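You operate a simulated robot arm through the tools that you are given. There is no shell and no other tool.

You run a simulated two-armed robot. Do the job below in one go: nothing can be reset, and whatever is moved stays where it is left.

TASK
Cure the purple Lucky sign's gem for the time marked at the green glue pot.
Fine: orange clamp knob tight and cure hood shut before you press the cure start key; one run; then the cure time dial to off.

It is judged by the outcome, as a careful person would: the job done as asked, and still so three seconds after it is handed in. It fails if anything else is knocked over, pushed out of place, dropped, spilled or broken.

THE ROBOT
Two 7-joint arms with two-finger grippers on one trunk that stands fixed in place. Base frame: the origin is at the foot of the trunk, x ahead of it, y to its left, z up; the work surface is at about z = 884. Lengths are in mm, angles in degrees, forces in N, time in s.
The left shoulder is at [70, 139, 1279], the right one opposite. With the tool pointing down near the work surface each hand reaches from about 460 to 740 mm from the base axis, measured 20 degrees to its own side. Payload 3.43 kg a hand.
The TCP of each hand is the grasp point between the finger pads, 30 mm short of the fingertips. In the tool frame z runs along the fingers and y along their closing line. The gripper opens to 104 mm. The gripper's body begins 57 mm behind the TCP.
Orientation is that of the tool frame in the base frame, as a unit quaternion [x, y, z, w]. With the fingers straight down and closing along the base's y, the tool's x points along the base's -x, its y along +y and its z along -z.

THE INTERFACE
- The arms move only by the tool servo_tool. It takes "left_motion", "right_motion" or both (then of equal length, played together; a hand with none holds still); each is one flat list of numbers, 7 for each row, row after row: the turn, a rotation vector about the tool's x, y, z in units of 6 degrees (1.0 is 6 degrees), then the shift along the tool's x, y, z in units of 25 mm (1.0 is 25 mm), then the opening, from 0 (shut) to 1 (fully open). In form: [ax, ay, az, dx, dy, dz, gripper, ax, ay, az, dx, dy, dz, gripper, ...]. A call has 1 to 20 rows; each row shifts and turns the commanded pose from where the row before left it, along the tool's axes as they then stand. A call with a number of a shift or a turn outside -1 to 1 is refused whole. A row lasts 0.2 s, in which the tool goes at most 50 mm and 8.6 degrees; a call with a longer step from one row to the next is refused whole, and so is a gripper value outside its range. A pose out of reach is approached as far as the arm can. The call stops where the force on the tool passes 40 N (or 10 N more than at its start, if that is more) or the arm is blocked; 0.2 s more then pass. The fingers move at their own pace (about 45 mm/s each) and stop on an object; they squeeze with about 26 N. The grip force told is the motor's: it shows also when the fingers shut on nothing. Time passes only in rows, and 0.2 s behind the last, so rows that do not move let the fingers close. It gives the time, the measured TCP pose, the force on the tool (base axes), the opening and the grip force at its end, in the units of the frame above (readings bear some noise), with the torque about the TCP (base axes, N m) and any sound that the robot's microphone picked up.
- Cameras (640 x 400 px; columns grow to the right, rows downward): "scene" is now at [136.4, 33.6, 1516.4]; the picture's right is [0.33, -0.95, 0.00], its down [-0.54, -0.19, -0.82] and it looks along [0.77, 0.27, -0.58] (base axes); focal length 372 px, centre (320, 200). "left" rides on the left gripper at [67, -18, -90] in its tool frame; the picture's right is [0.25, 0.97, 0.00], its down [-0.73, 0.19, -0.66] and it looks along [-0.64, 0.17, 0.75] (tool axes); focal length 218 px, centre (320, 200). "right" rides on the right gripper at [67, 18, -90] in its tool frame; the picture's right is [-0.25, 0.97, 0.00], its down [-0.73, -0.19, -0.66] and it looks along [-0.64, -0.17, 0.75] (tool axes); focal length 218 px, centre (320, 200). There is no depth. A picture from a camera that has moved, and an enlarged one, comes with that camera's place and axes in the base frame and with its lens. The place of the scene camera against the robot may be out by one fixed shift of up to 12 mm in any direction.
- capture(camera): a new picture of that camera. The clock stands still meanwhile.
- move_column(by): slides the trunk up (or, below 0, down) by that many mm; the arms and the scene camera ride with it, the base frame stays. It gives what a move gives, with no picture.
- turn_head(pan, tilt): turns the head with the scene camera to pan (to the left, within 86 degrees either way) and tilt (down, from -29 to 69), counted from straight ahead of the robot. It gives what a move gives.
- inspect(camera, box): a new picture of the part [left, top, right, bottom] of that camera's present view, enlarged. The clock stands still meanwhile.
- finish_job(): hands the job in; it is judged then, once.

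Places have to be worked out from the pictures, the camera data and where the tool is seen. Open the grippers and draw the arms clear of the work before you hand the job in, unless the task says otherwise.

The tools are called after ">>>" as name(argument=value, ...) on one line, values as JSON. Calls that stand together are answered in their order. servo_tool: Moves the arms, as the interface text tells. Its arguments: {"type":"object","properties":{"left_motion":{"type":"array","items":{"type":"number"}},"right_motion":{"type":"array","items":{"type":"number"}}},"required":[]} The other tools are called the same way: move_column (by) slides the trunk up or down; turn_head (pan, tilt) turns the head that bears the scene camera; capture (camera) takes a picture; inspect (camera, box) takes an enlarged picture of a part of a camera's view; finish_job () hands the job in.

At the start:

```text
clock: 0.0
left_position: [442.7, 406.8, 1183.6]
left_orientation: [0.0, 1.0, 0.0, 0.0]
left_force: [0.2, 0.1, -0.3]
left_wrist_torque: [0.02, -0.01, 0.01]
left_grip_width: 104.1
left_gripper_force: 0.0
right_position: [443.6, -29.2, 1277.7]
right_orientation: [0.001, 1.0, 0.0, 0.0]
right_force: [0.5, -1.0, -0.1]
right_wrist_torque: [-0.01, 0.02, 0.0]
right_grip_width: 104.1
right_gripper_force: 0.0
trunk travel left (down, up): [-774.0, 166.0]
head pan, tilt: [19.1, 35.2]
```

scene: 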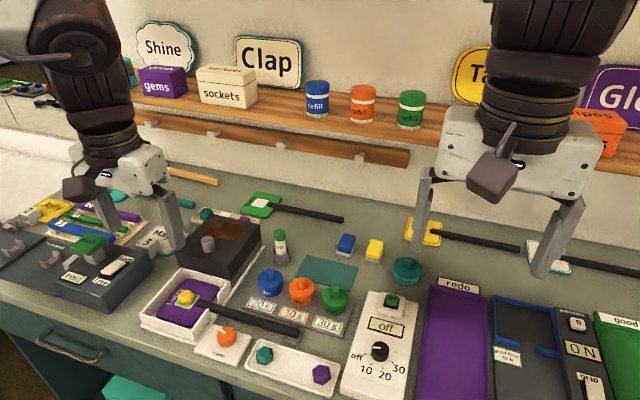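
right: 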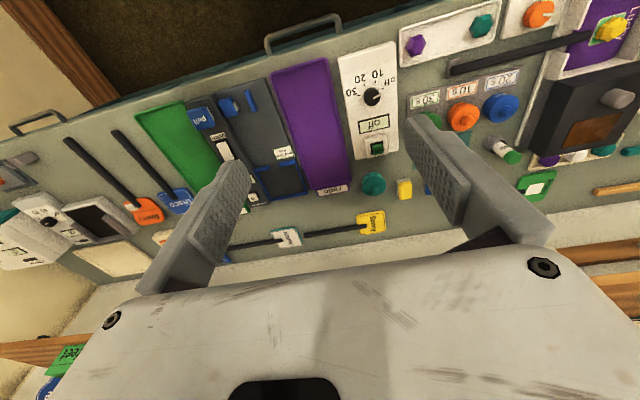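
left: 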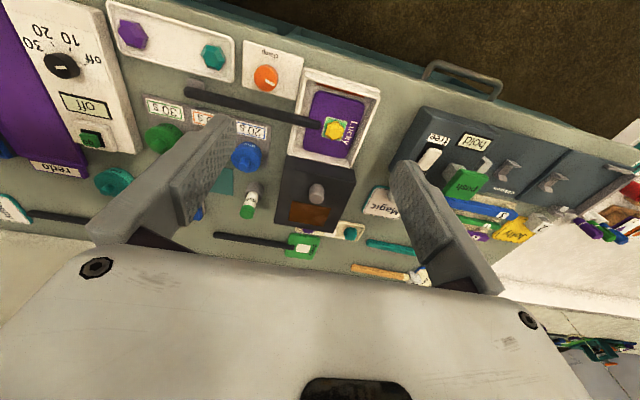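

The scene shows a purple sign in a white cradle with a dark hinged hood, an orange clamp knob, glue pots with time tags, and a controller with a dial. I'll enlarge these areas first.

>>> inspect(camera="scene", box=[120, 200, 280, 300])

>>> inspect(camera="scene", box=[230, 250, 390, 350])

>>> inspect(camera="scene", box=[300, 280, 460, 380])

>>> inspect(camera="scene", box=[160, 300, 352, 400])

>>> inspect(camera="left", box=[220, 30, 400, 250])

>>> inspect(camera="left", box=[0, 0, 300, 190])

```text
4.00 times, centred on (200, 250) of scene
camera zoom: at [136.4, 33.6, 1516.4], right [0.33, -0.95, 0.0], down [-0.54, -0.19, -0.82], along [0.77, 0.27, -0.58], focal length 1489 px, centre (800, 0)
```

zoom: 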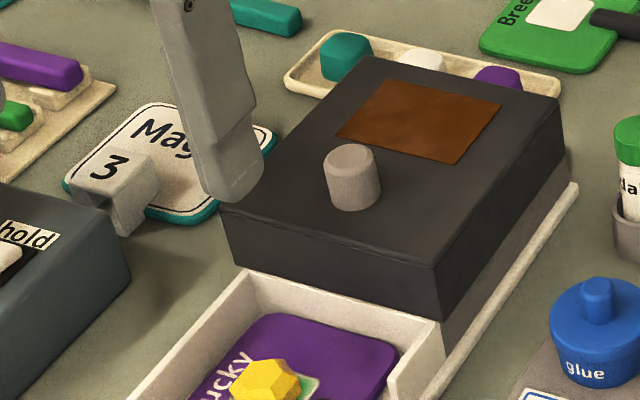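

```text
4.00 times, centred on (310, 300) of scene
camera zoom: at [136.4, 33.6, 1516.4], right [0.33, -0.95, 0.0], down [-0.54, -0.19, -0.82], along [0.77, 0.27, -0.58], focal length 1489 px, centre (360, -200)
```

zoom: 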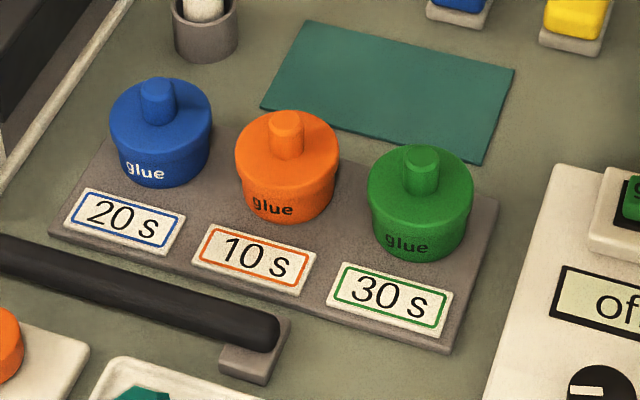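

```text
4.00 times, centred on (380, 330) of scene
camera zoom: at [136.4, 33.6, 1516.4], right [0.33, -0.95, 0.0], down [-0.54, -0.19, -0.82], along [0.77, 0.27, -0.58], focal length 1489 px, centre (80, -320)
```

zoom: 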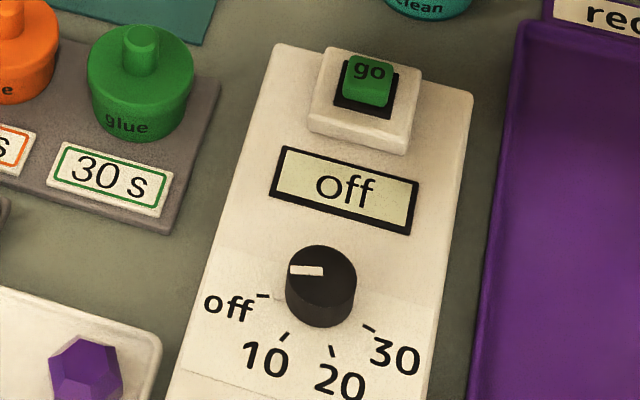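

```text
3.33 times, centred on (256, 350) of scene
camera zoom: at [136.4, 33.6, 1516.4], right [0.33, -0.95, 0.0], down [-0.54, -0.19, -0.82], along [0.77, 0.27, -0.58], focal length 1241 px, centre (533, -300)
```

zoom: 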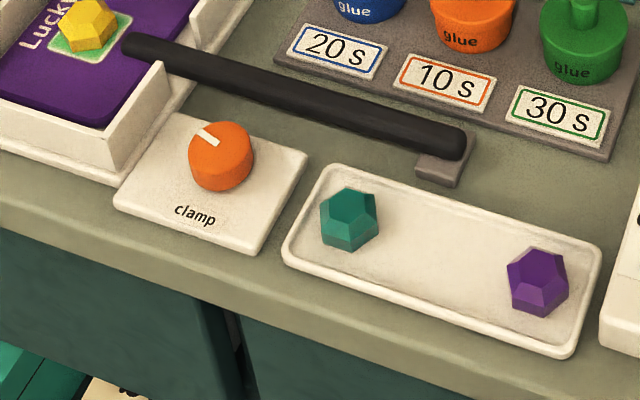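

```text
1.82 times, centred on (310, 140) of left
camera zoom: at [375.9, 389.0, 1273.3], right [-0.25, 0.97, 0.0], down [0.73, 0.19, 0.66], along [0.64, 0.17, -0.75], focal length 397 px, centre (338, 309)
```

zoom: 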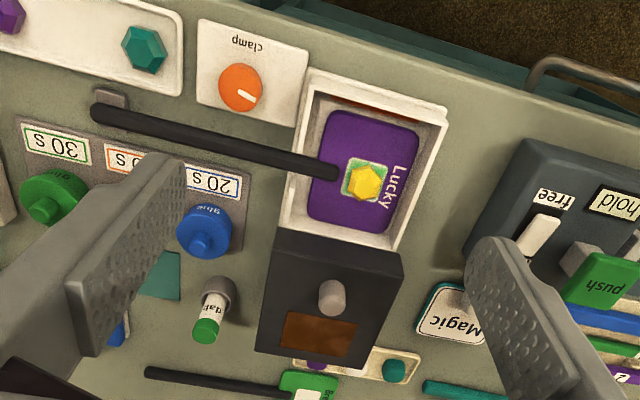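

```text
2.11 times, centred on (150, 95) of left
camera zoom: at [375.9, 389.0, 1273.3], right [-0.25, 0.97, 0.0], down [0.73, 0.19, 0.66], along [0.64, 0.17, -0.75], focal length 460 px, centre (678, 421)
```

zoom: 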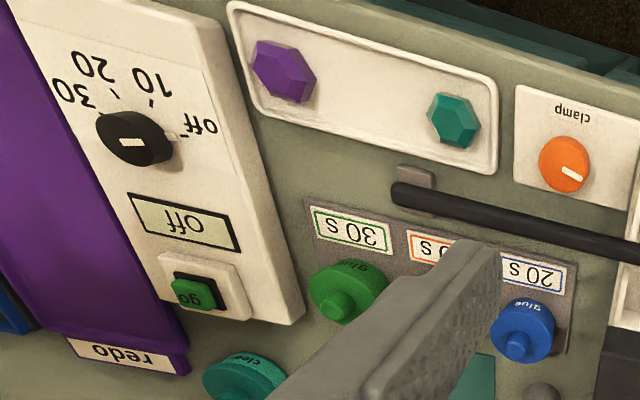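

The green pot's tag reads 30 s, the clamp knob has a pointer, and the dial is at off. I'll aim the head at the cure fixture and the clamp to see them more clearly.

>>> turn_head(pan=38, tilt=47)

>>> capture(camera="scene")

```text
clock: 0.8
left_position: [441.6, 407.1, 1183.1]
left_orientation: [0.0, 1.0, 0.0, -0.001]
left_force: [0.3, 0.7, -0.1]
left_wrist_torque: [0.0, 0.01, 0.01]
left_grip_width: 103.8
left_gripper_force: 0.1
right_position: [443.2, -28.9, 1278.5]
right_orientation: [-0.001, 1.0, -0.001, 0.0]
right_force: [0.3, -0.3, -0.3]
right_wrist_torque: [0.0, 0.02, 0.01]
right_grip_width: 104.2
right_gripper_force: 0.1
trunk travel left (down, up): [-774.0, 166.0]
head pan, tilt: [38.0, 47.0]
```

```text
taken
camera scene: at [116.1, 53.9, 1499.0], right [0.61, -0.79, 0.0], down [-0.58, -0.45, -0.68], along [0.54, 0.42, -0.73], focal length 372 px, centre (320, 200)
```

scene: 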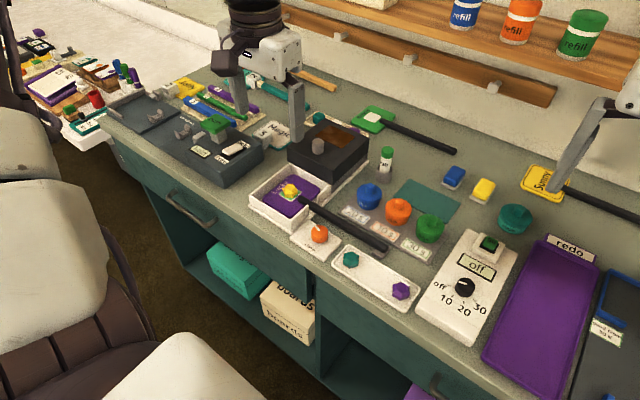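

>>> inspect(camera="scene", box=[235, 110, 395, 210])

>>> inspect(camera="scene", box=[240, 170, 400, 270])

>>> inspect(camera="scene", box=[280, 205, 360, 255])

>>> inspect(camera="scene", box=[400, 220, 528, 350])

```text
4.00 times, centred on (315, 160) of scene
camera zoom: at [116.1, 53.9, 1499.0], right [0.61, -0.79, 0.0], down [-0.58, -0.45, -0.68], along [0.54, 0.42, -0.73], focal length 1489 px, centre (340, 360)
```

zoom: 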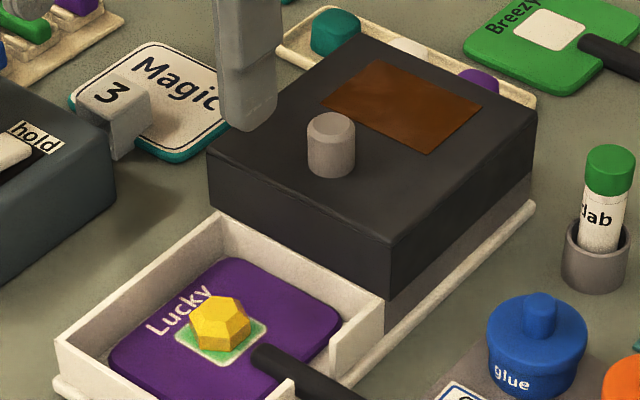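

```text
4.00 times, centred on (320, 220) of scene
camera zoom: at [116.1, 53.9, 1499.0], right [0.61, -0.79, 0.0], down [-0.58, -0.45, -0.68], along [0.54, 0.42, -0.73], focal length 1489 px, centre (320, 120)
```

zoom: 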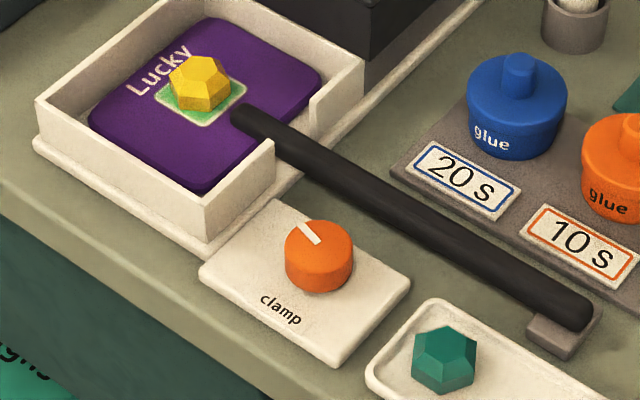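

```text
8.00 times, centred on (320, 230) of scene
camera zoom: at [116.1, 53.9, 1499.0], right [0.61, -0.79, 0.0], down [-0.58, -0.45, -0.68], along [0.54, 0.42, -0.73], focal length 2978 px, centre (320, -40)
```

zoom: 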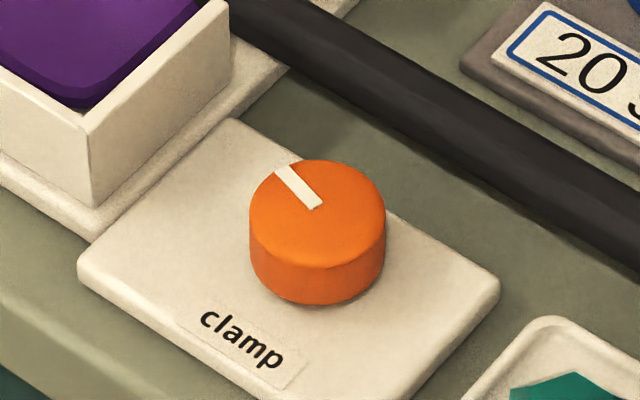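

```text
3.08 times, centred on (464, 285) of scene
camera zoom: at [116.1, 53.9, 1499.0], right [0.61, -0.79, 0.0], down [-0.58, -0.45, -0.68], along [0.54, 0.42, -0.73], focal length 1145 px, centre (-123, -62)
```

zoom: 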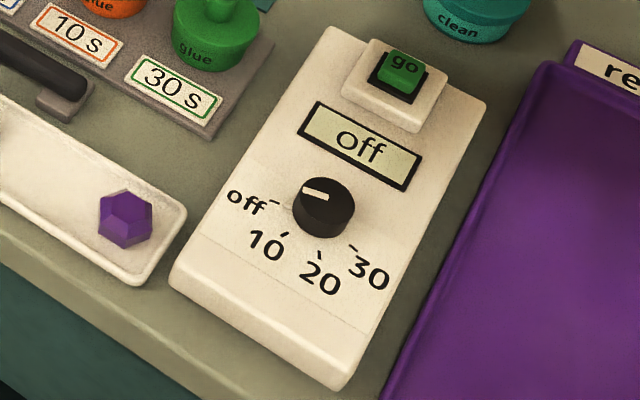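

The clamp knob is near (473, 334), the hood knob near (610, 445), the dial near (534, 60) and the go key near (640, 60). I'll bring the left hand above the clamp knob at a safe height so its camera can give me better positions.

>>> servo_tool(left_motion=[0, 0, 0, -0.2, -0.584, 0.744, 1, 0, 0, 0, -0.2, -0.584, 0.744, 1, 0, 0, 0, -0.2, -0.584, 0.744, 1, 0, 0, 0, -0.2, -0.584, 0.744, 1, 0, 0, 0, -0.2, -0.584, 0.744, 1])

>>> capture(camera="left")

>>> capture(camera="scene")

```text
clock: 2.0
left_position: [468.5, 332.5, 1091.3]
left_orientation: [-0.001, 1.0, 0.0, 0.0]
left_force: [0.0, 0.4, 0.1]
left_wrist_torque: [0.0, -0.01, -0.04]
left_grip_width: 104.0
left_gripper_force: 0.1
right_position: [445.1, -29.3, 1277.9]
right_orientation: [0.0, 1.0, 0.001, -0.001]
right_force: [0.1, -0.7, -0.3]
right_wrist_torque: [0.02, 0.01, 0.01]
right_grip_width: 104.0
right_gripper_force: 0.1
trunk travel left (down, up): [-774.0, 166.0]
head pan, tilt: [38.0, 47.0]
```

```text
taken
camera left: at [402.4, 314.5, 1180.0], right [-0.25, 0.97, 0.0], down [0.73, 0.19, 0.66], along [0.64, 0.17, -0.75], focal length 218 px, centre (320, 200)
```

left: 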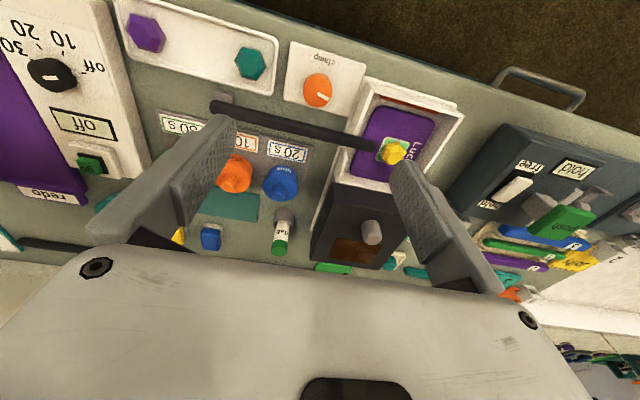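

```text
taken
camera scene: at [117.3, 53.3, 1498.9], right [0.62, -0.79, 0.0], down [-0.58, -0.45, -0.68], along [0.54, 0.42, -0.73], focal length 372 px, centre (320, 200)
```

scene: 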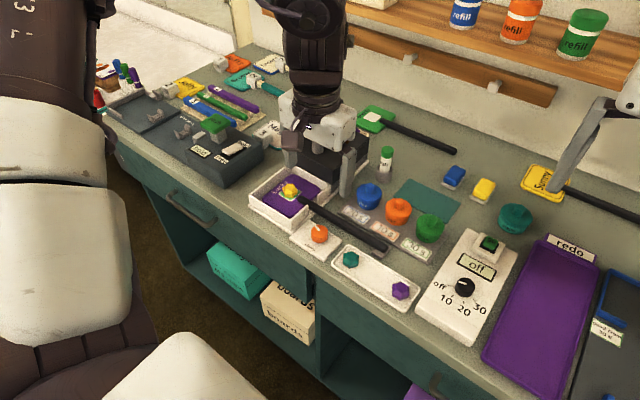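

The clamp knob sits near the top centre of the left hand's view. I'll enlarge that view to read the knob pointer, the fixture and the dial's marks.

>>> inspect(camera="left", box=[240, 30, 400, 130])

>>> inspect(camera="left", box=[310, 60, 480, 280])

>>> inspect(camera="left", box=[0, 0, 160, 200])

```text
4.00 times, centred on (320, 80) of left
camera zoom: at [402.4, 314.5, 1180.0], right [-0.25, 0.97, 0.0], down [0.73, 0.19, 0.66], along [0.64, 0.17, -0.75], focal length 873 px, centre (320, 680)
```

zoom: 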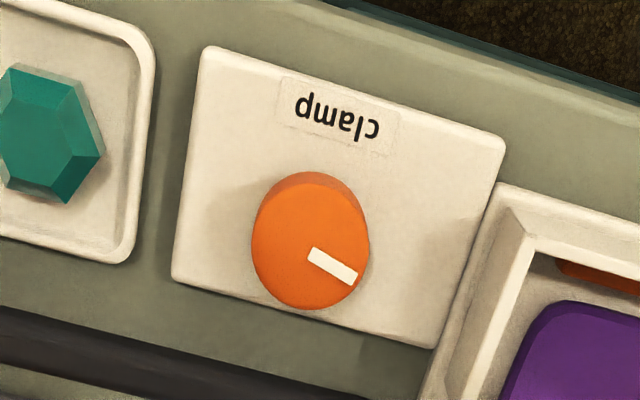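

```text
1.82 times, centred on (395, 170) of left
camera zoom: at [402.4, 314.5, 1180.0], right [-0.25, 0.97, 0.0], down [0.73, 0.19, 0.66], along [0.64, 0.17, -0.75], focal length 397 px, centre (184, 254)
```

zoom: 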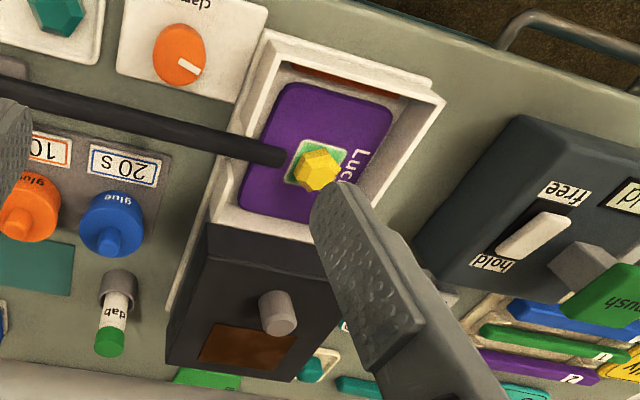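

```text
2.00 times, centred on (80, 100) of left
camera zoom: at [402.4, 314.5, 1180.0], right [-0.25, 0.97, 0.0], down [0.73, 0.19, 0.66], along [0.64, 0.17, -0.75], focal length 436 px, centre (800, 400)
```

zoom: 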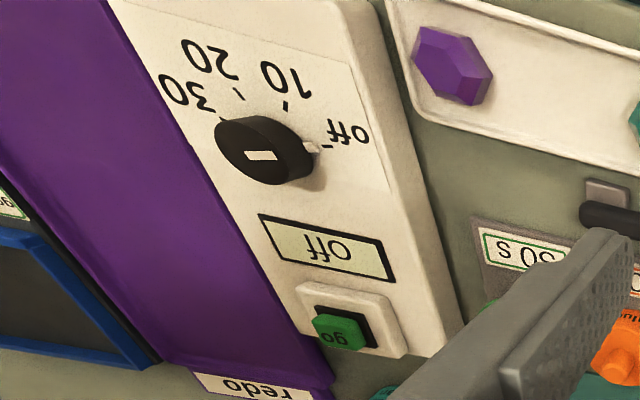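

The pointer faces away and to the left, and an orange jaw is visible inside the cradle's front wall. I'll lower the left hand over the clamp knob for a closer look at its position and height.

>>> servo_tool(left_motion=[0, 0, 0, -0.03, -0.03, 0.81, 0.8, 0, 0, 0, -0.03, -0.03, 0.81, 0.6, 0, 0, 0, -0.03, -0.03, 0.81, 0.55, 0, 0, 0, -0.03, -0.03, 0.81, 0.55])

>>> capture(camera="left")

>>> inspect(camera="left", box=[240, 70, 400, 170])

>>> inspect(camera="scene", box=[240, 140, 400, 240])

```text
clock: 3.0
left_position: [469.8, 329.9, 1009.5]
left_orientation: [0.0, 1.0, 0.0, 0.0]
left_force: [-0.2, -0.5, 0.4]
left_wrist_torque: [0.01, 0.01, 0.0]
left_grip_width: 57.3
left_gripper_force: 0.1
right_position: [444.4, -28.5, 1278.8]
right_orientation: [0.001, 1.0, 0.0, 0.0]
right_force: [0.8, -0.5, -0.2]
right_wrist_torque: [-0.03, 0.01, -0.03]
right_grip_width: 103.9
right_gripper_force: 0.1
trunk travel left (down, up): [-774.0, 166.0]
head pan, tilt: [38.0, 47.0]
```

```text
taken
camera left: at [404.4, 312.4, 1098.9], right [-0.25, 0.97, 0.0], down [0.73, 0.19, 0.66], along [0.64, 0.17, -0.75], focal length 218 px, centre (320, 200)
```

left: 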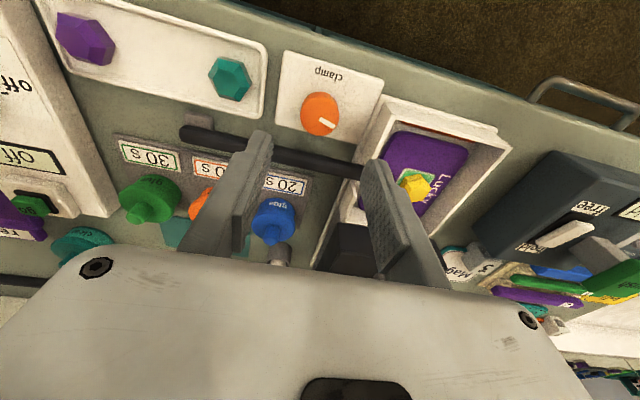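

```text
4.00 times, centred on (320, 120) of left
camera zoom: at [404.4, 312.4, 1098.9], right [-0.25, 0.97, 0.0], down [0.73, 0.19, 0.66], along [0.64, 0.17, -0.75], focal length 873 px, centre (320, 520)
```

zoom: 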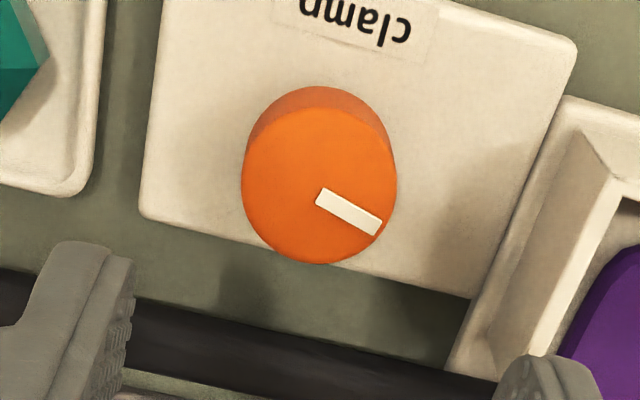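

```text
4.00 times, centred on (320, 190) of scene
camera zoom: at [116.8, 54.2, 1499.0], right [0.62, -0.79, 0.0], down [-0.58, -0.45, -0.68], along [0.54, 0.42, -0.73], focal length 1489 px, centre (320, 240)
```

zoom: 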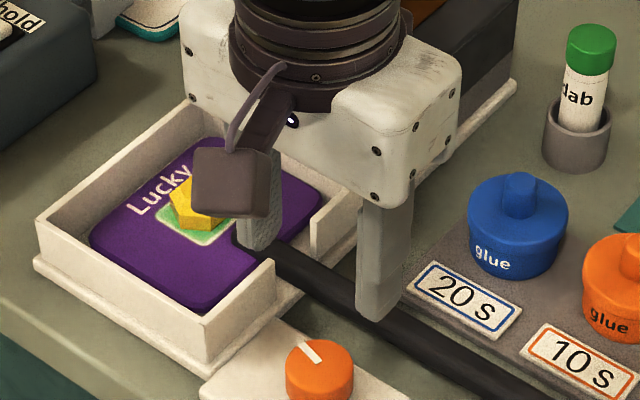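

Triangulating the two views puts the knob's top at about (472, 330, 910), 34 mm across, with the black handle about 38 mm behind its centre. I'll turn the open gripper 42 degrees counter-clockwise, descend around the knob with the tips just above the plate, and grip.

>>> servo_tool(left_motion=[0, 0, 0, -0.06, -0.02, 0.2, 0.45, 0, 0, -1, 0, 0, 0.4, 0.45, 0, 0, -1, 0, 0, 0.4, 0.45, 0, 0, -1, 0, 0, 0.4, 0.45, 0, 0, -1, 0, 0, 0.4, 0.45, 0, 0, -1, 0, 0, 0.4, 0.45, 0, 0, -1, 0, 0, 0.4, 0.45, 0, 0, -1, 0, 0, 0.4, 0.45, 0, 0, 0, 0, 0, 0, 0.45])

>>> capture(camera="left")

>>> inspect(camera="scene", box=[240, 170, 400, 270])

```text
clock: 5.0
left_position: [481.8, 404.6, 966.8]
left_orientation: [-0.357, 0.934, -0.001, 0.0]
left_force: [0.1, 0.1, -0.2]
left_wrist_torque: [-0.01, 0.01, 0.02]
left_grip_width: 46.7
left_gripper_force: 0.0
left hand out of reach, approached as far as the arm can: row 6, 7, 8
right_position: [444.2, -29.6, 1278.1]
right_orientation: [0.0, 1.0, -0.001, 0.001]
right_force: [0.0, 0.3, -0.3]
right_wrist_torque: [0.02, 0.01, 0.02]
right_grip_width: 103.9
right_gripper_force: 0.1
trunk travel left (down, up): [-774.0, 166.0]
head pan, tilt: [38.0, 47.0]
```

```text
taken
camera left: at [444.1, 347.3, 1055.9], right [-0.83, 0.55, 0.0], down [0.42, 0.63, 0.66], along [0.36, 0.55, -0.76], focal length 218 px, centre (320, 200)
```

left: 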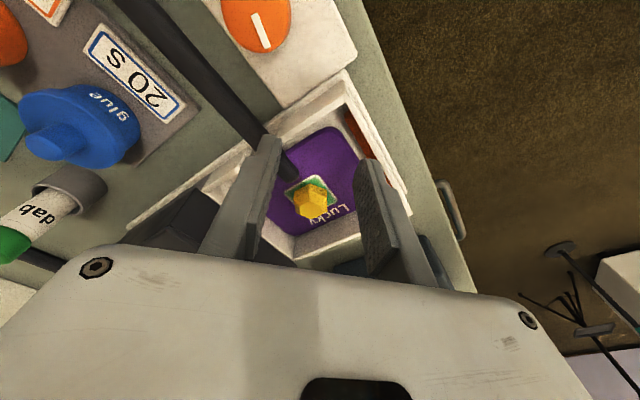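

```text
4.00 times, centred on (320, 220) of scene
camera zoom: at [116.3, 53.6, 1499.0], right [0.62, -0.79, 0.0], down [-0.58, -0.45, -0.68], along [0.54, 0.42, -0.73], focal length 1489 px, centre (320, 120)
```

zoom: 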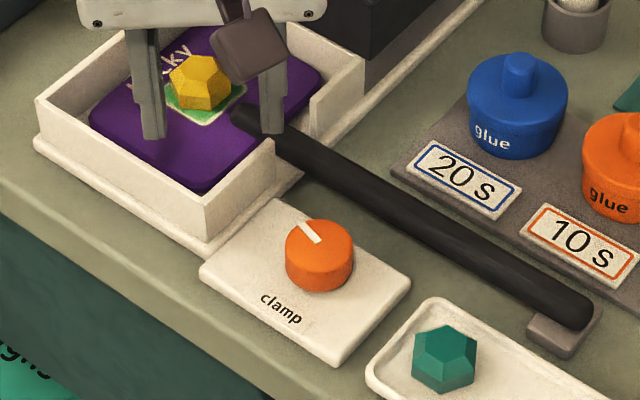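

The arm could not reach that rotated pose and drifted to (482, 405, 967), above the cradle. I'll lift straight up before anything else.

>>> servo_tool(left_motion=[0, 0, 0, 0, 0, -1, 0.45, 0, 0, 0, 0, 0, -1, 0.45, 0, 0, 0, 0, 0, -1, 0.45])

```text
clock: 5.8
left_position: [481.5, 404.7, 1041.6]
left_orientation: [-0.358, 0.934, 0.001, 0.001]
left_force: [1.0, 0.2, 0.7]
left_wrist_torque: [-0.01, -0.03, 0.02]
left_grip_width: 46.7
left_gripper_force: 0.1
right_position: [444.3, -29.6, 1277.8]
right_orientation: [0.0, 1.0, 0.0, 0.0]
right_force: [-0.3, 0.8, -0.2]
right_wrist_torque: [-0.03, -0.02, 0.0]
right_grip_width: 104.2
right_gripper_force: 0.1
trunk travel left (down, up): [-774.0, 166.0]
head pan, tilt: [38.0, 47.0]
```

The lift worked cleanly. I'll rotate back to the straight orientation here, then check where I am.

>>> servo_tool(left_motion=[0, 0, 1, 0, 0, 0, 0.45, 0, 0, 1, 0, 0, 0, 0.45, 0, 0, 1, 0, 0, 0, 0.45, 0, 0, 1, 0, 0, 0, 0.45, 0, 0, 1, 0, 0, 0, 0.45, 0, 0, 1, 0, 0, 0, 0.45, 0, 0, 1, 0, 0, 0, 0.45])

```text
clock: 7.4
left_position: [481.1, 404.4, 1042.5]
left_orientation: [0.001, 1.0, 0.0, 0.0]
left_force: [0.0, 0.5, 0.2]
left_wrist_torque: [-0.01, 0.02, 0.03]
left_grip_width: 46.9
left_gripper_force: 0.1
right_position: [444.3, -30.2, 1278.2]
right_orientation: [0.0, 1.0, 0.0, 0.0]
right_force: [0.0, -0.2, 0.1]
right_wrist_torque: [0.0, 0.0, -0.03]
right_grip_width: 103.5
right_gripper_force: 0.0
trunk travel left (down, up): [-774.0, 166.0]
head pan, tilt: [38.0, 47.0]
```

I'm straight again at (481, 404, 1042). I'll go back over the clamp knob at z about 1010 without rotation.

>>> servo_tool(left_motion=[0, 0, 0, 0.087, -0.745, 0, 0.45, 0, 0, 0, 0.087, -0.745, 0, 0.45, 0, 0, 0, 0.087, -0.745, 0, 0.45, 0, 0, 0, 0.087, -0.745, 0, 0.45, 0, 0, 0, 0, 0, 0.64, 0.45, 0, 0, 0, 0, 0, 0.64, 0.45])

>>> inspect(camera="left", box=[240, 70, 400, 170])

```text
clock: 8.8
left_position: [473.2, 331.1, 1008.9]
left_orientation: [0.0, 1.0, 0.001, -0.001]
left_force: [-0.2, 0.3, -0.9]
left_wrist_torque: [0.01, 0.0, -0.03]
left_grip_width: 46.7
left_gripper_force: 0.1
right_position: [444.7, -28.1, 1278.6]
right_orientation: [0.001, 1.0, 0.0, 0.0]
right_force: [0.1, -0.2, 0.1]
right_wrist_torque: [0.02, 0.01, -0.02]
right_grip_width: 104.0
right_gripper_force: 0.0
trunk travel left (down, up): [-774.0, 166.0]
head pan, tilt: [38.0, 47.0]
```

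```text
4.00 times, centred on (320, 120) of left
camera zoom: at [406.3, 312.9, 1098.1], right [-0.25, 0.97, 0.0], down [0.73, 0.19, 0.66], along [0.64, 0.17, -0.75], focal length 873 px, centre (320, 520)
```

zoom: 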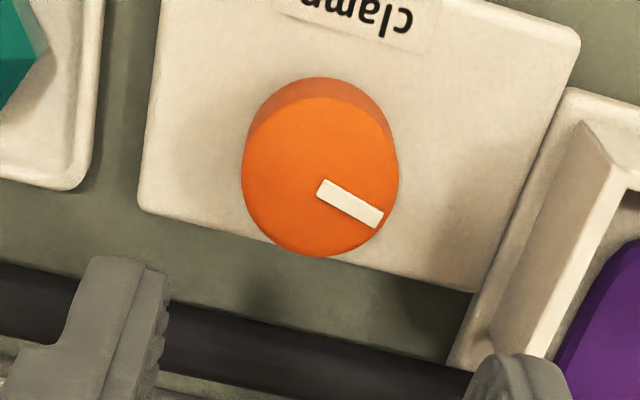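

The knob is now centred under the grasp axis within a millimetre. I'll descend straight until the fingertips are level with the knob's top and check for reach trouble.

>>> servo_tool(left_motion=[0, 0, 0, 0, 0, 0.5, 0.45, 0, 0, 0, 0, 0, 0.5, 0.45, 0, 0, 0, 0, 0, 0.5, 0.45, 0, 0, 0, 0, 0, 0.5, 0.45, 0, 0, 0, 0, 0, 0.5, 0.45, 0, 0, 0, 0, 0, 0.3, 0.45])

>>> inspect(camera="left", box=[220, 90, 420, 215])

>>> inspect(camera="scene", box=[240, 170, 400, 270])

```text
clock: 10.2
left_position: [473.4, 329.9, 939.3]
left_orientation: [0.0, 1.0, 0.0, 0.0]
left_force: [-0.3, -0.4, -0.5]
left_wrist_torque: [-0.04, -0.03, 0.02]
left_grip_width: 46.8
left_gripper_force: 0.0
right_position: [444.3, -29.0, 1277.9]
right_orientation: [0.0, 1.0, -0.001, 0.0]
right_force: [-0.4, -0.7, -0.4]
right_wrist_torque: [-0.01, -0.02, 0.03]
right_grip_width: 103.8
right_gripper_force: 0.0
trunk travel left (down, up): [-774.0, 166.0]
head pan, tilt: [38.0, 47.0]
```

```text
3.20 times, centred on (320, 152) of left
camera zoom: at [405.6, 312.3, 1028.6], right [-0.25, 0.97, 0.0], down [0.73, 0.19, 0.66], along [0.64, 0.17, -0.75], focal length 698 px, centre (320, 352)
```

zoom: 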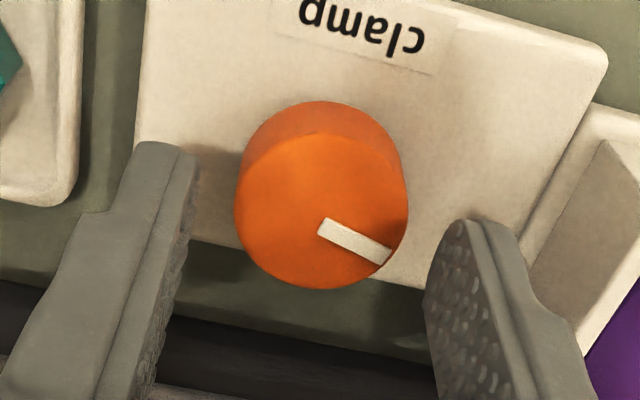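

```text
4.00 times, centred on (320, 220) of scene
camera zoom: at [116.1, 53.8, 1499.0], right [0.62, -0.79, 0.0], down [-0.58, -0.45, -0.68], along [0.54, 0.42, -0.73], focal length 1489 px, centre (320, 120)
```

zoom: 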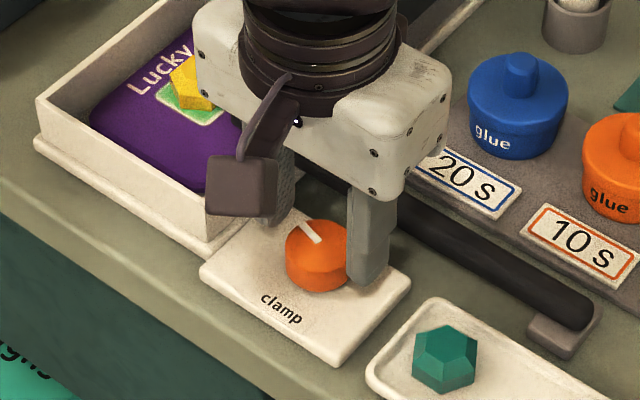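

The fingers straddle the knob evenly with clearance all round. I'll descend 14 mm and close on the knob.

>>> servo_tool(left_motion=[0, 0, 0, 0, 0, 0.28, 0.45, 0, 0, 0, 0, 0, 0.28, 0.45, 0, 0, 0, 0, 0, 0, 0.2, 0, 0, 0, 0, 0, 0, 0.2, 0, 0, 0, 0, 0, 0, 0.2])

>>> inspect(camera="left", box=[220, 90, 420, 215])

```text
clock: 11.4
left_position: [473.4, 330.8, 925.8]
left_orientation: [0.001, 1.0, -0.001, 0.001]
left_force: [0.8, 1.1, -2.7]
left_wrist_torque: [0.13, -0.43, -0.01]
left_grip_width: 32.9
left_gripper_force: 44.9
right_position: [444.3, -27.5, 1279.1]
right_orientation: [0.0, 1.0, 0.0, 0.0]
right_force: [-0.9, -1.0, -0.4]
right_wrist_torque: [-0.02, -0.03, 0.03]
right_grip_width: 103.7
right_gripper_force: 0.0
trunk travel left (down, up): [-774.0, 166.0]
head pan, tilt: [38.0, 47.0]
```

```text
3.20 times, centred on (320, 152) of left
camera zoom: at [406.0, 312.5, 1014.3], right [-0.25, 0.97, 0.0], down [0.73, 0.19, 0.66], along [0.64, 0.17, -0.75], focal length 698 px, centre (320, 352)
```

zoom: 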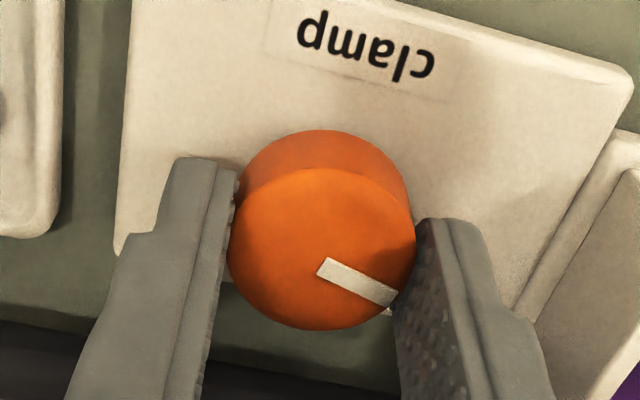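

The fingers hold the knob at 33 mm with a firm grip. I'll turn it clockwise 30 degrees and watch the torque and sound.

>>> servo_tool(left_motion=[0, 0, 1, 0, 0, 0, 0.2, 0, 0, 1, 0, 0, 0, 0.2, 0, 0, 1, 0, 0, 0, 0.2, 0, 0, 1, 0, 0, 0, 0.2, 0, 0, 1, 0, 0, 0, 0.2])

>>> capture(camera="left")

>>> inspect(camera="scene", box=[240, 170, 400, 270])

```text
clock: 12.6
left_position: [473.5, 329.8, 925.7]
left_orientation: [0.259, 0.966, -0.002, -0.001]
left_force: [-0.4, -2.1, -5.4]
left_wrist_torque: [-0.08, -0.08, 0.04]
left_grip_width: 33.2
left_gripper_force: 45.2
right_position: [444.9, -29.1, 1277.8]
right_orientation: [0.001, 1.0, 0.0, 0.0]
right_force: [0.3, -0.5, -0.4]
right_wrist_torque: [0.0, -0.01, 0.03]
right_grip_width: 103.8
right_gripper_force: 0.1
trunk travel left (down, up): [-774.0, 166.0]
head pan, tilt: [38.0, 47.0]
```

```text
taken
camera left: at [406.3, 348.2, 1014.4], right [0.27, 0.96, 0.0], down [0.73, -0.2, 0.66], along [0.63, -0.18, -0.75], focal length 218 px, centre (320, 200)
```

left: 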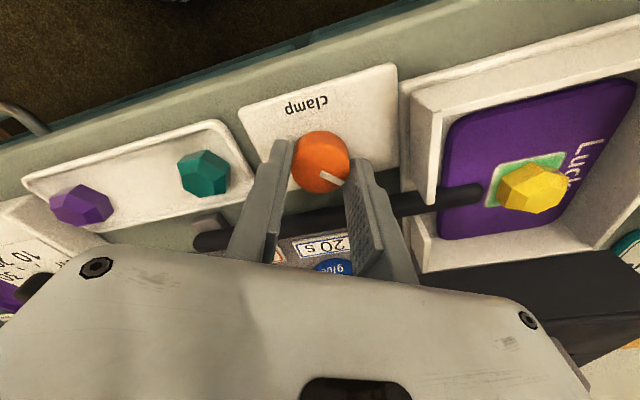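

```text
4.00 times, centred on (320, 220) of scene
camera zoom: at [116.7, 53.9, 1498.9], right [0.62, -0.79, 0.0], down [-0.58, -0.45, -0.68], along [0.54, 0.42, -0.73], focal length 1489 px, centre (320, 120)
```

zoom: 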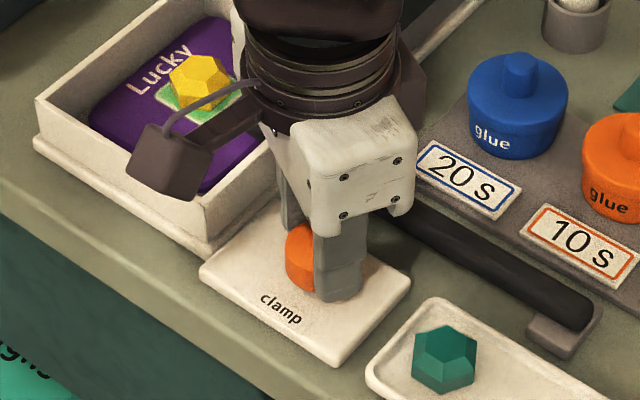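

The knob turned with the fingers at low torque (the pointer kept its place against the finger). I'll go on another 30 degrees clockwise.

>>> servo_tool(left_motion=[0, 0, 1, 0, 0, 0, 0.2, 0, 0, 1, 0, 0, 0, 0.2, 0, 0, 1, 0, 0, 0, 0.2, 0, 0, 1, 0, 0, 0, 0.2, 0, 0, 1, 0, 0, 0, 0.2])

>>> capture(camera="left")

```text
clock: 13.8
left_position: [472.1, 329.6, 924.9]
left_orientation: [0.501, 0.866, -0.001, 0.0]
left_force: [-2.6, -4.8, -5.6]
left_wrist_torque: [0.2, 0.18, -0.04]
left_grip_width: 33.0
left_gripper_force: 45.1
right_position: [444.5, -29.6, 1278.3]
right_orientation: [0.0, 1.0, 0.0, -0.001]
right_force: [-0.7, 1.1, 0.2]
right_wrist_torque: [0.02, -0.03, -0.01]
right_grip_width: 103.9
right_gripper_force: 0.2
trunk travel left (down, up): [-774.0, 166.0]
head pan, tilt: [38.0, 47.0]
```

```text
taken
camera left: at [424.2, 378.9, 1014.4], right [0.71, 0.7, 0.0], down [0.53, -0.54, 0.66], along [0.46, -0.47, -0.75], focal length 218 px, centre (320, 200)
```

left: 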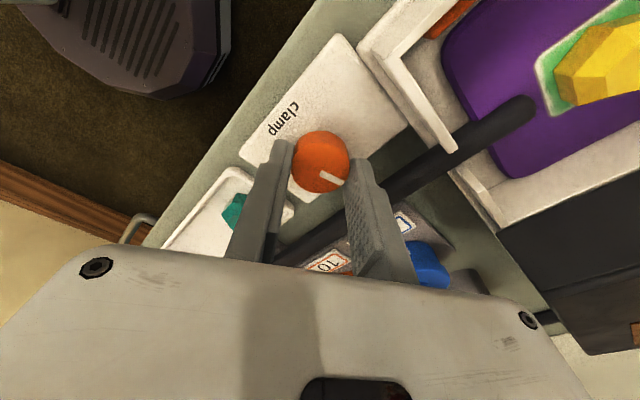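

Torque is still low, so the knob keeps turning freely. I'll check whether the orange jaw in the cradle has moved before going on.

>>> inspect(camera="left", box=[360, 0, 640, 175])

>>> inspect(camera="scene", box=[240, 150, 400, 250])

```text
2.29 times, centred on (500, 88) of left
camera zoom: at [424.2, 378.9, 1014.4], right [0.71, 0.7, 0.0], down [0.53, -0.54, 0.66], along [0.46, -0.47, -0.75], focal length 499 px, centre (-91, 457)
```

zoom: 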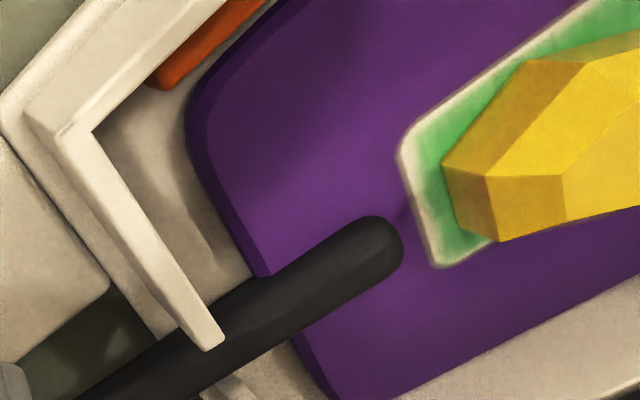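

```text
4.00 times, centred on (320, 200) of scene
camera zoom: at [116.2, 53.2, 1499.0], right [0.62, -0.79, 0.0], down [-0.58, -0.45, -0.68], along [0.54, 0.42, -0.73], focal length 1489 px, centre (320, 200)
```

zoom: 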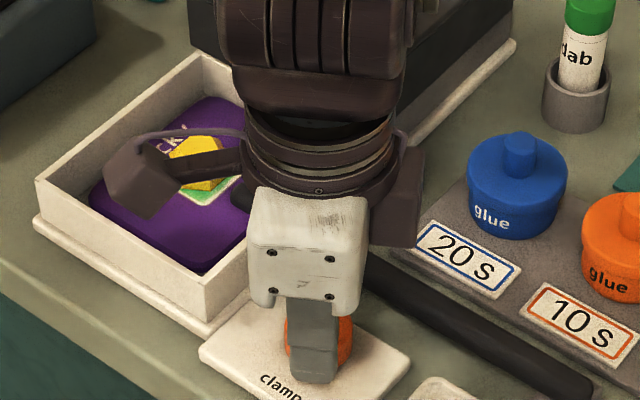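

The orange jaw appears to be advancing towards the sign's edge, so clockwise is the tightening direction. I'll continue 30 degrees more.

>>> servo_tool(left_motion=[0, 0, 1, 0, 0, 0, 0.2, 0, 0, 1, 0, 0, 0, 0.2, 0, 0, 1, 0, 0, 0, 0.2, 0, 0, 1, 0, 0, 0, 0.2, 0, 0, 1, 0, 0, 0, 0.2])

>>> capture(camera="left")

>>> inspect(camera="left", box=[360, 0, 640, 175])

```text
clock: 15.0
left_position: [472.5, 329.1, 925.3]
left_orientation: [0.707, 0.707, 0.001, -0.001]
left_force: [-6.4, -7.0, -11.6]
left_wrist_torque: [-0.18, 0.09, 0.04]
left_grip_width: 32.9
left_gripper_force: 44.8
right_position: [444.1, -30.3, 1277.9]
right_orientation: [0.0, 1.0, 0.0, 0.0]
right_force: [0.2, -0.1, 0.3]
right_wrist_torque: [0.0, 0.0, 0.03]
right_grip_width: 103.8
right_gripper_force: 0.0
trunk travel left (down, up): [-774.0, 166.0]
head pan, tilt: [38.0, 47.0]
```

```text
taken
camera left: at [455.2, 396.5, 1014.4], right [0.97, 0.25, 0.0], down [0.19, -0.73, 0.66], along [0.16, -0.64, -0.75], focal length 218 px, centre (320, 200)
```

left: 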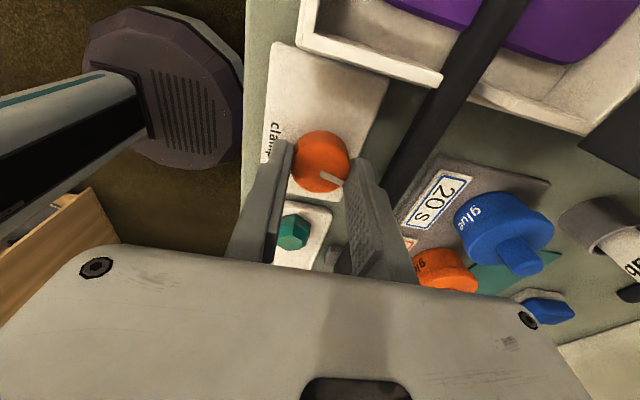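

```text
2.29 times, centred on (500, 88) of left
camera zoom: at [455.2, 396.5, 1014.4], right [0.97, 0.25, 0.0], down [0.19, -0.73, 0.66], along [0.16, -0.64, -0.75], focal length 499 px, centre (-91, 457)
```

zoom: 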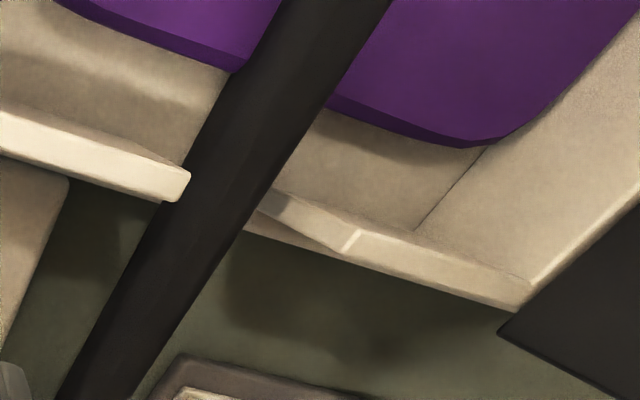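

Still turning freely, no stop yet; some side force has built up but it is small. I'll continue another 18 degrees.

>>> servo_tool(left_motion=[0, 0, 1, 0, 0, 0, 0.2, 0, 0, 1, 0, 0, 0, 0.2, 0, 0, 1, 0, 0, 0, 0.2])

>>> inspect(camera="scene", box=[240, 150, 400, 250])

>>> capture(camera="left")

```text
clock: 15.8
left_position: [471.8, 329.3, 925.4]
left_orientation: [0.809, 0.587, 0.0, -0.001]
left_force: [-8.0, -8.7, -14.6]
left_wrist_torque: [0.25, 0.11, 0.02]
left_grip_width: 32.9
left_gripper_force: 44.8
right_position: [443.7, -30.4, 1280.3]
right_orientation: [0.0, 1.0, 0.002, 0.0]
right_force: [-0.2, 0.3, 0.7]
right_wrist_torque: [0.01, 0.04, 0.0]
right_grip_width: 104.1
right_gripper_force: 0.0
trunk travel left (down, up): [-774.0, 166.0]
head pan, tilt: [38.0, 47.0]
```

```text
4.00 times, centred on (320, 200) of scene
camera zoom: at [116.1, 53.1, 1498.9], right [0.62, -0.79, 0.0], down [-0.58, -0.45, -0.68], along [0.54, 0.42, -0.73], focal length 1489 px, centre (320, 200)
```

zoom: 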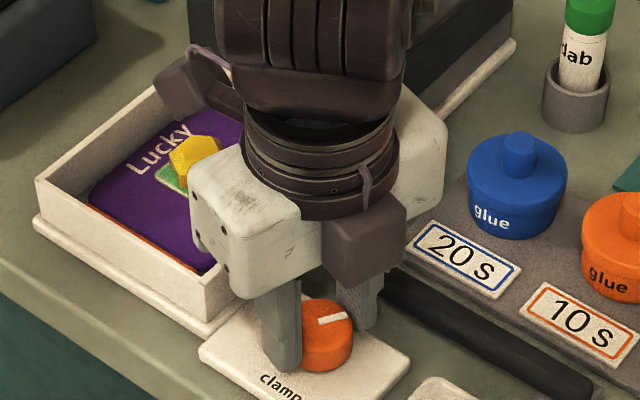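

```text
taken
camera left: at [476.5, 398.6, 1014.4], right [1.0, -0.06, 0.0], down [-0.04, -0.75, 0.66], along [-0.04, -0.66, -0.75], focal length 218 px, centre (320, 200)
```

left: 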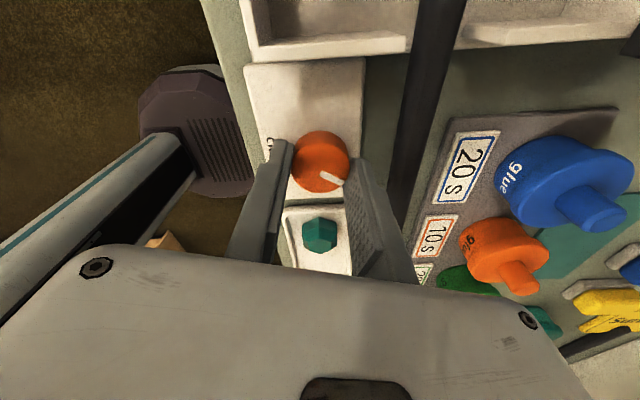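

The orange jaw is now visible up against the sign's front edge, so it's nearly clamped. I'll turn another 18 degrees, watching the torque.

>>> servo_tool(left_motion=[0, 0, 1, 0, 0, 0, 0.2, 0, 0, 1, 0, 0, 0, 0.2, 0, 0, 1, 0, 0, 0, 0.2])

>>> inspect(camera="scene", box=[240, 150, 400, 250])

>>> capture(camera="left")

```text
clock: 16.6
left_position: [472.0, 329.4, 926.6]
left_orientation: [0.891, 0.454, -0.001, 0.0]
left_force: [-10.7, -9.6, -16.3]
left_wrist_torque: [-0.14, 0.28, 0.02]
left_grip_width: 33.1
left_gripper_force: 45.1
right_position: [443.8, -28.4, 1279.2]
right_orientation: [0.0, 1.0, 0.001, 0.0]
right_force: [0.4, 0.2, -0.7]
right_wrist_torque: [-0.02, 0.0, -0.03]
right_grip_width: 103.8
right_gripper_force: 0.0
trunk travel left (down, up): [-774.0, 166.0]
head pan, tilt: [38.0, 47.0]
```

```text
4.00 times, centred on (320, 200) of scene
camera zoom: at [115.8, 53.2, 1499.0], right [0.62, -0.79, 0.0], down [-0.58, -0.45, -0.68], along [0.54, 0.42, -0.73], focal length 1489 px, centre (320, 200)
```

zoom: 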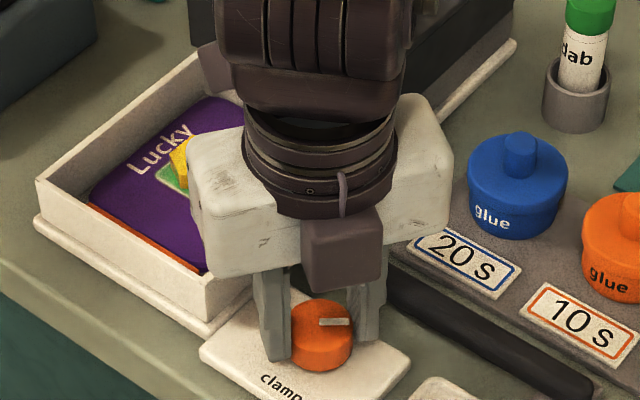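

```text
taken
camera left: at [497.6, 394.1, 1014.4], right [0.93, -0.37, 0.0], down [-0.27, -0.7, 0.66], along [-0.24, -0.61, -0.75], focal length 218 px, centre (320, 200)
```

left: 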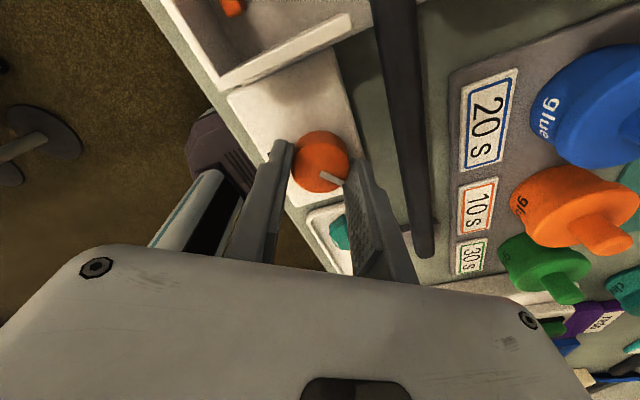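

It's still turning freely with the jaw closing in. I'll go on in shorter steps of 12 degrees to catch the stop or a reach limit.

>>> servo_tool(left_motion=[0, 0, 1, 0, 0, 0, 0.2, 0, 0, 1, 0, 0, 0, 0.2])

>>> inspect(camera="scene", box=[240, 150, 400, 250])

```text
clock: 17.2
left_position: [471.2, 329.1, 925.4]
left_orientation: [0.934, 0.357, -0.002, -0.001]
left_force: [-12.2, -10.6, -18.5]
left_wrist_torque: [-0.22, 0.31, 0.01]
left_grip_width: 32.9
left_gripper_force: 44.8
right_position: [442.8, -31.3, 1278.7]
right_orientation: [-0.001, 1.0, 0.001, 0.0]
right_force: [0.6, 0.5, -0.2]
right_wrist_torque: [-0.01, 0.02, 0.0]
right_grip_width: 104.2
right_gripper_force: 0.0
trunk travel left (down, up): [-774.0, 166.0]
head pan, tilt: [38.0, 47.0]
```

```text
4.00 times, centred on (320, 200) of scene
camera zoom: at [115.6, 53.2, 1499.0], right [0.62, -0.79, 0.0], down [-0.58, -0.45, -0.68], along [0.54, 0.42, -0.73], focal length 1489 px, centre (320, 200)
```

zoom: 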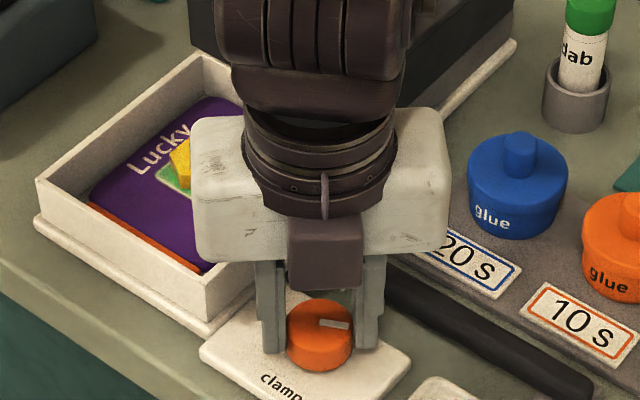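

The side force has crept up to about 24 N while torque stays low, so I'll release the knob to relax it and look at the pointer before regripping.

>>> servo_tool(left_motion=[0, 0, 0, 0, 0, 0, 0.42, 0, 0, 0, 0, 0, 0, 0.42, 0, 0, 0, 0, 0, 0, 0.42])

>>> inspect(camera="left", box=[220, 90, 420, 215])

>>> capture(camera="left")

```text
clock: 18.0
left_position: [474.0, 329.3, 925.3]
left_orientation: [0.933, 0.359, 0.0, -0.001]
left_force: [0.7, 0.2, -0.3]
left_wrist_torque: [-0.01, -0.01, -0.04]
left_grip_width: 43.8
left_gripper_force: 0.1
right_position: [444.2, -29.0, 1279.3]
right_orientation: [0.0, 1.0, -0.001, 0.0]
right_force: [-0.2, 0.8, 0.2]
right_wrist_torque: [0.0, 0.01, 0.01]
right_grip_width: 104.0
right_gripper_force: 0.1
trunk travel left (down, up): [-774.0, 166.0]
head pan, tilt: [38.0, 47.0]
```

```text
3.20 times, centred on (320, 152) of left
camera zoom: at [511.5, 388.3, 1014.9], right [0.84, -0.55, 0.0], down [-0.42, -0.63, 0.66], along [-0.36, -0.55, -0.75], focal length 698 px, centre (320, 352)
```

zoom: 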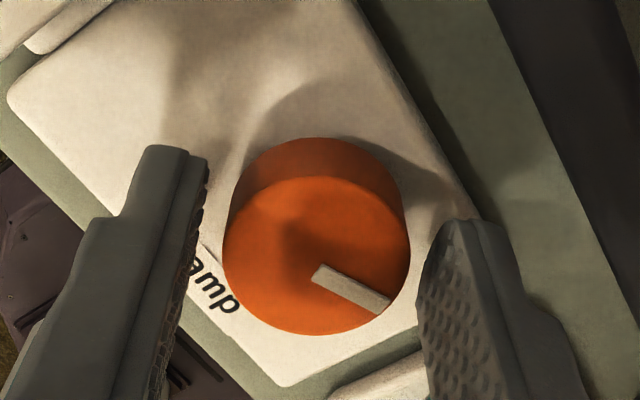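

```text
taken
camera left: at [511.5, 388.3, 1014.9], right [0.84, -0.55, 0.0], down [-0.42, -0.63, 0.66], along [-0.36, -0.55, -0.75], focal length 218 px, centre (320, 200)
```

left: 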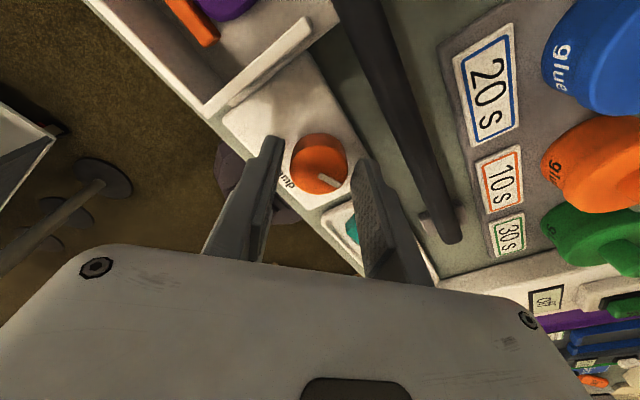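

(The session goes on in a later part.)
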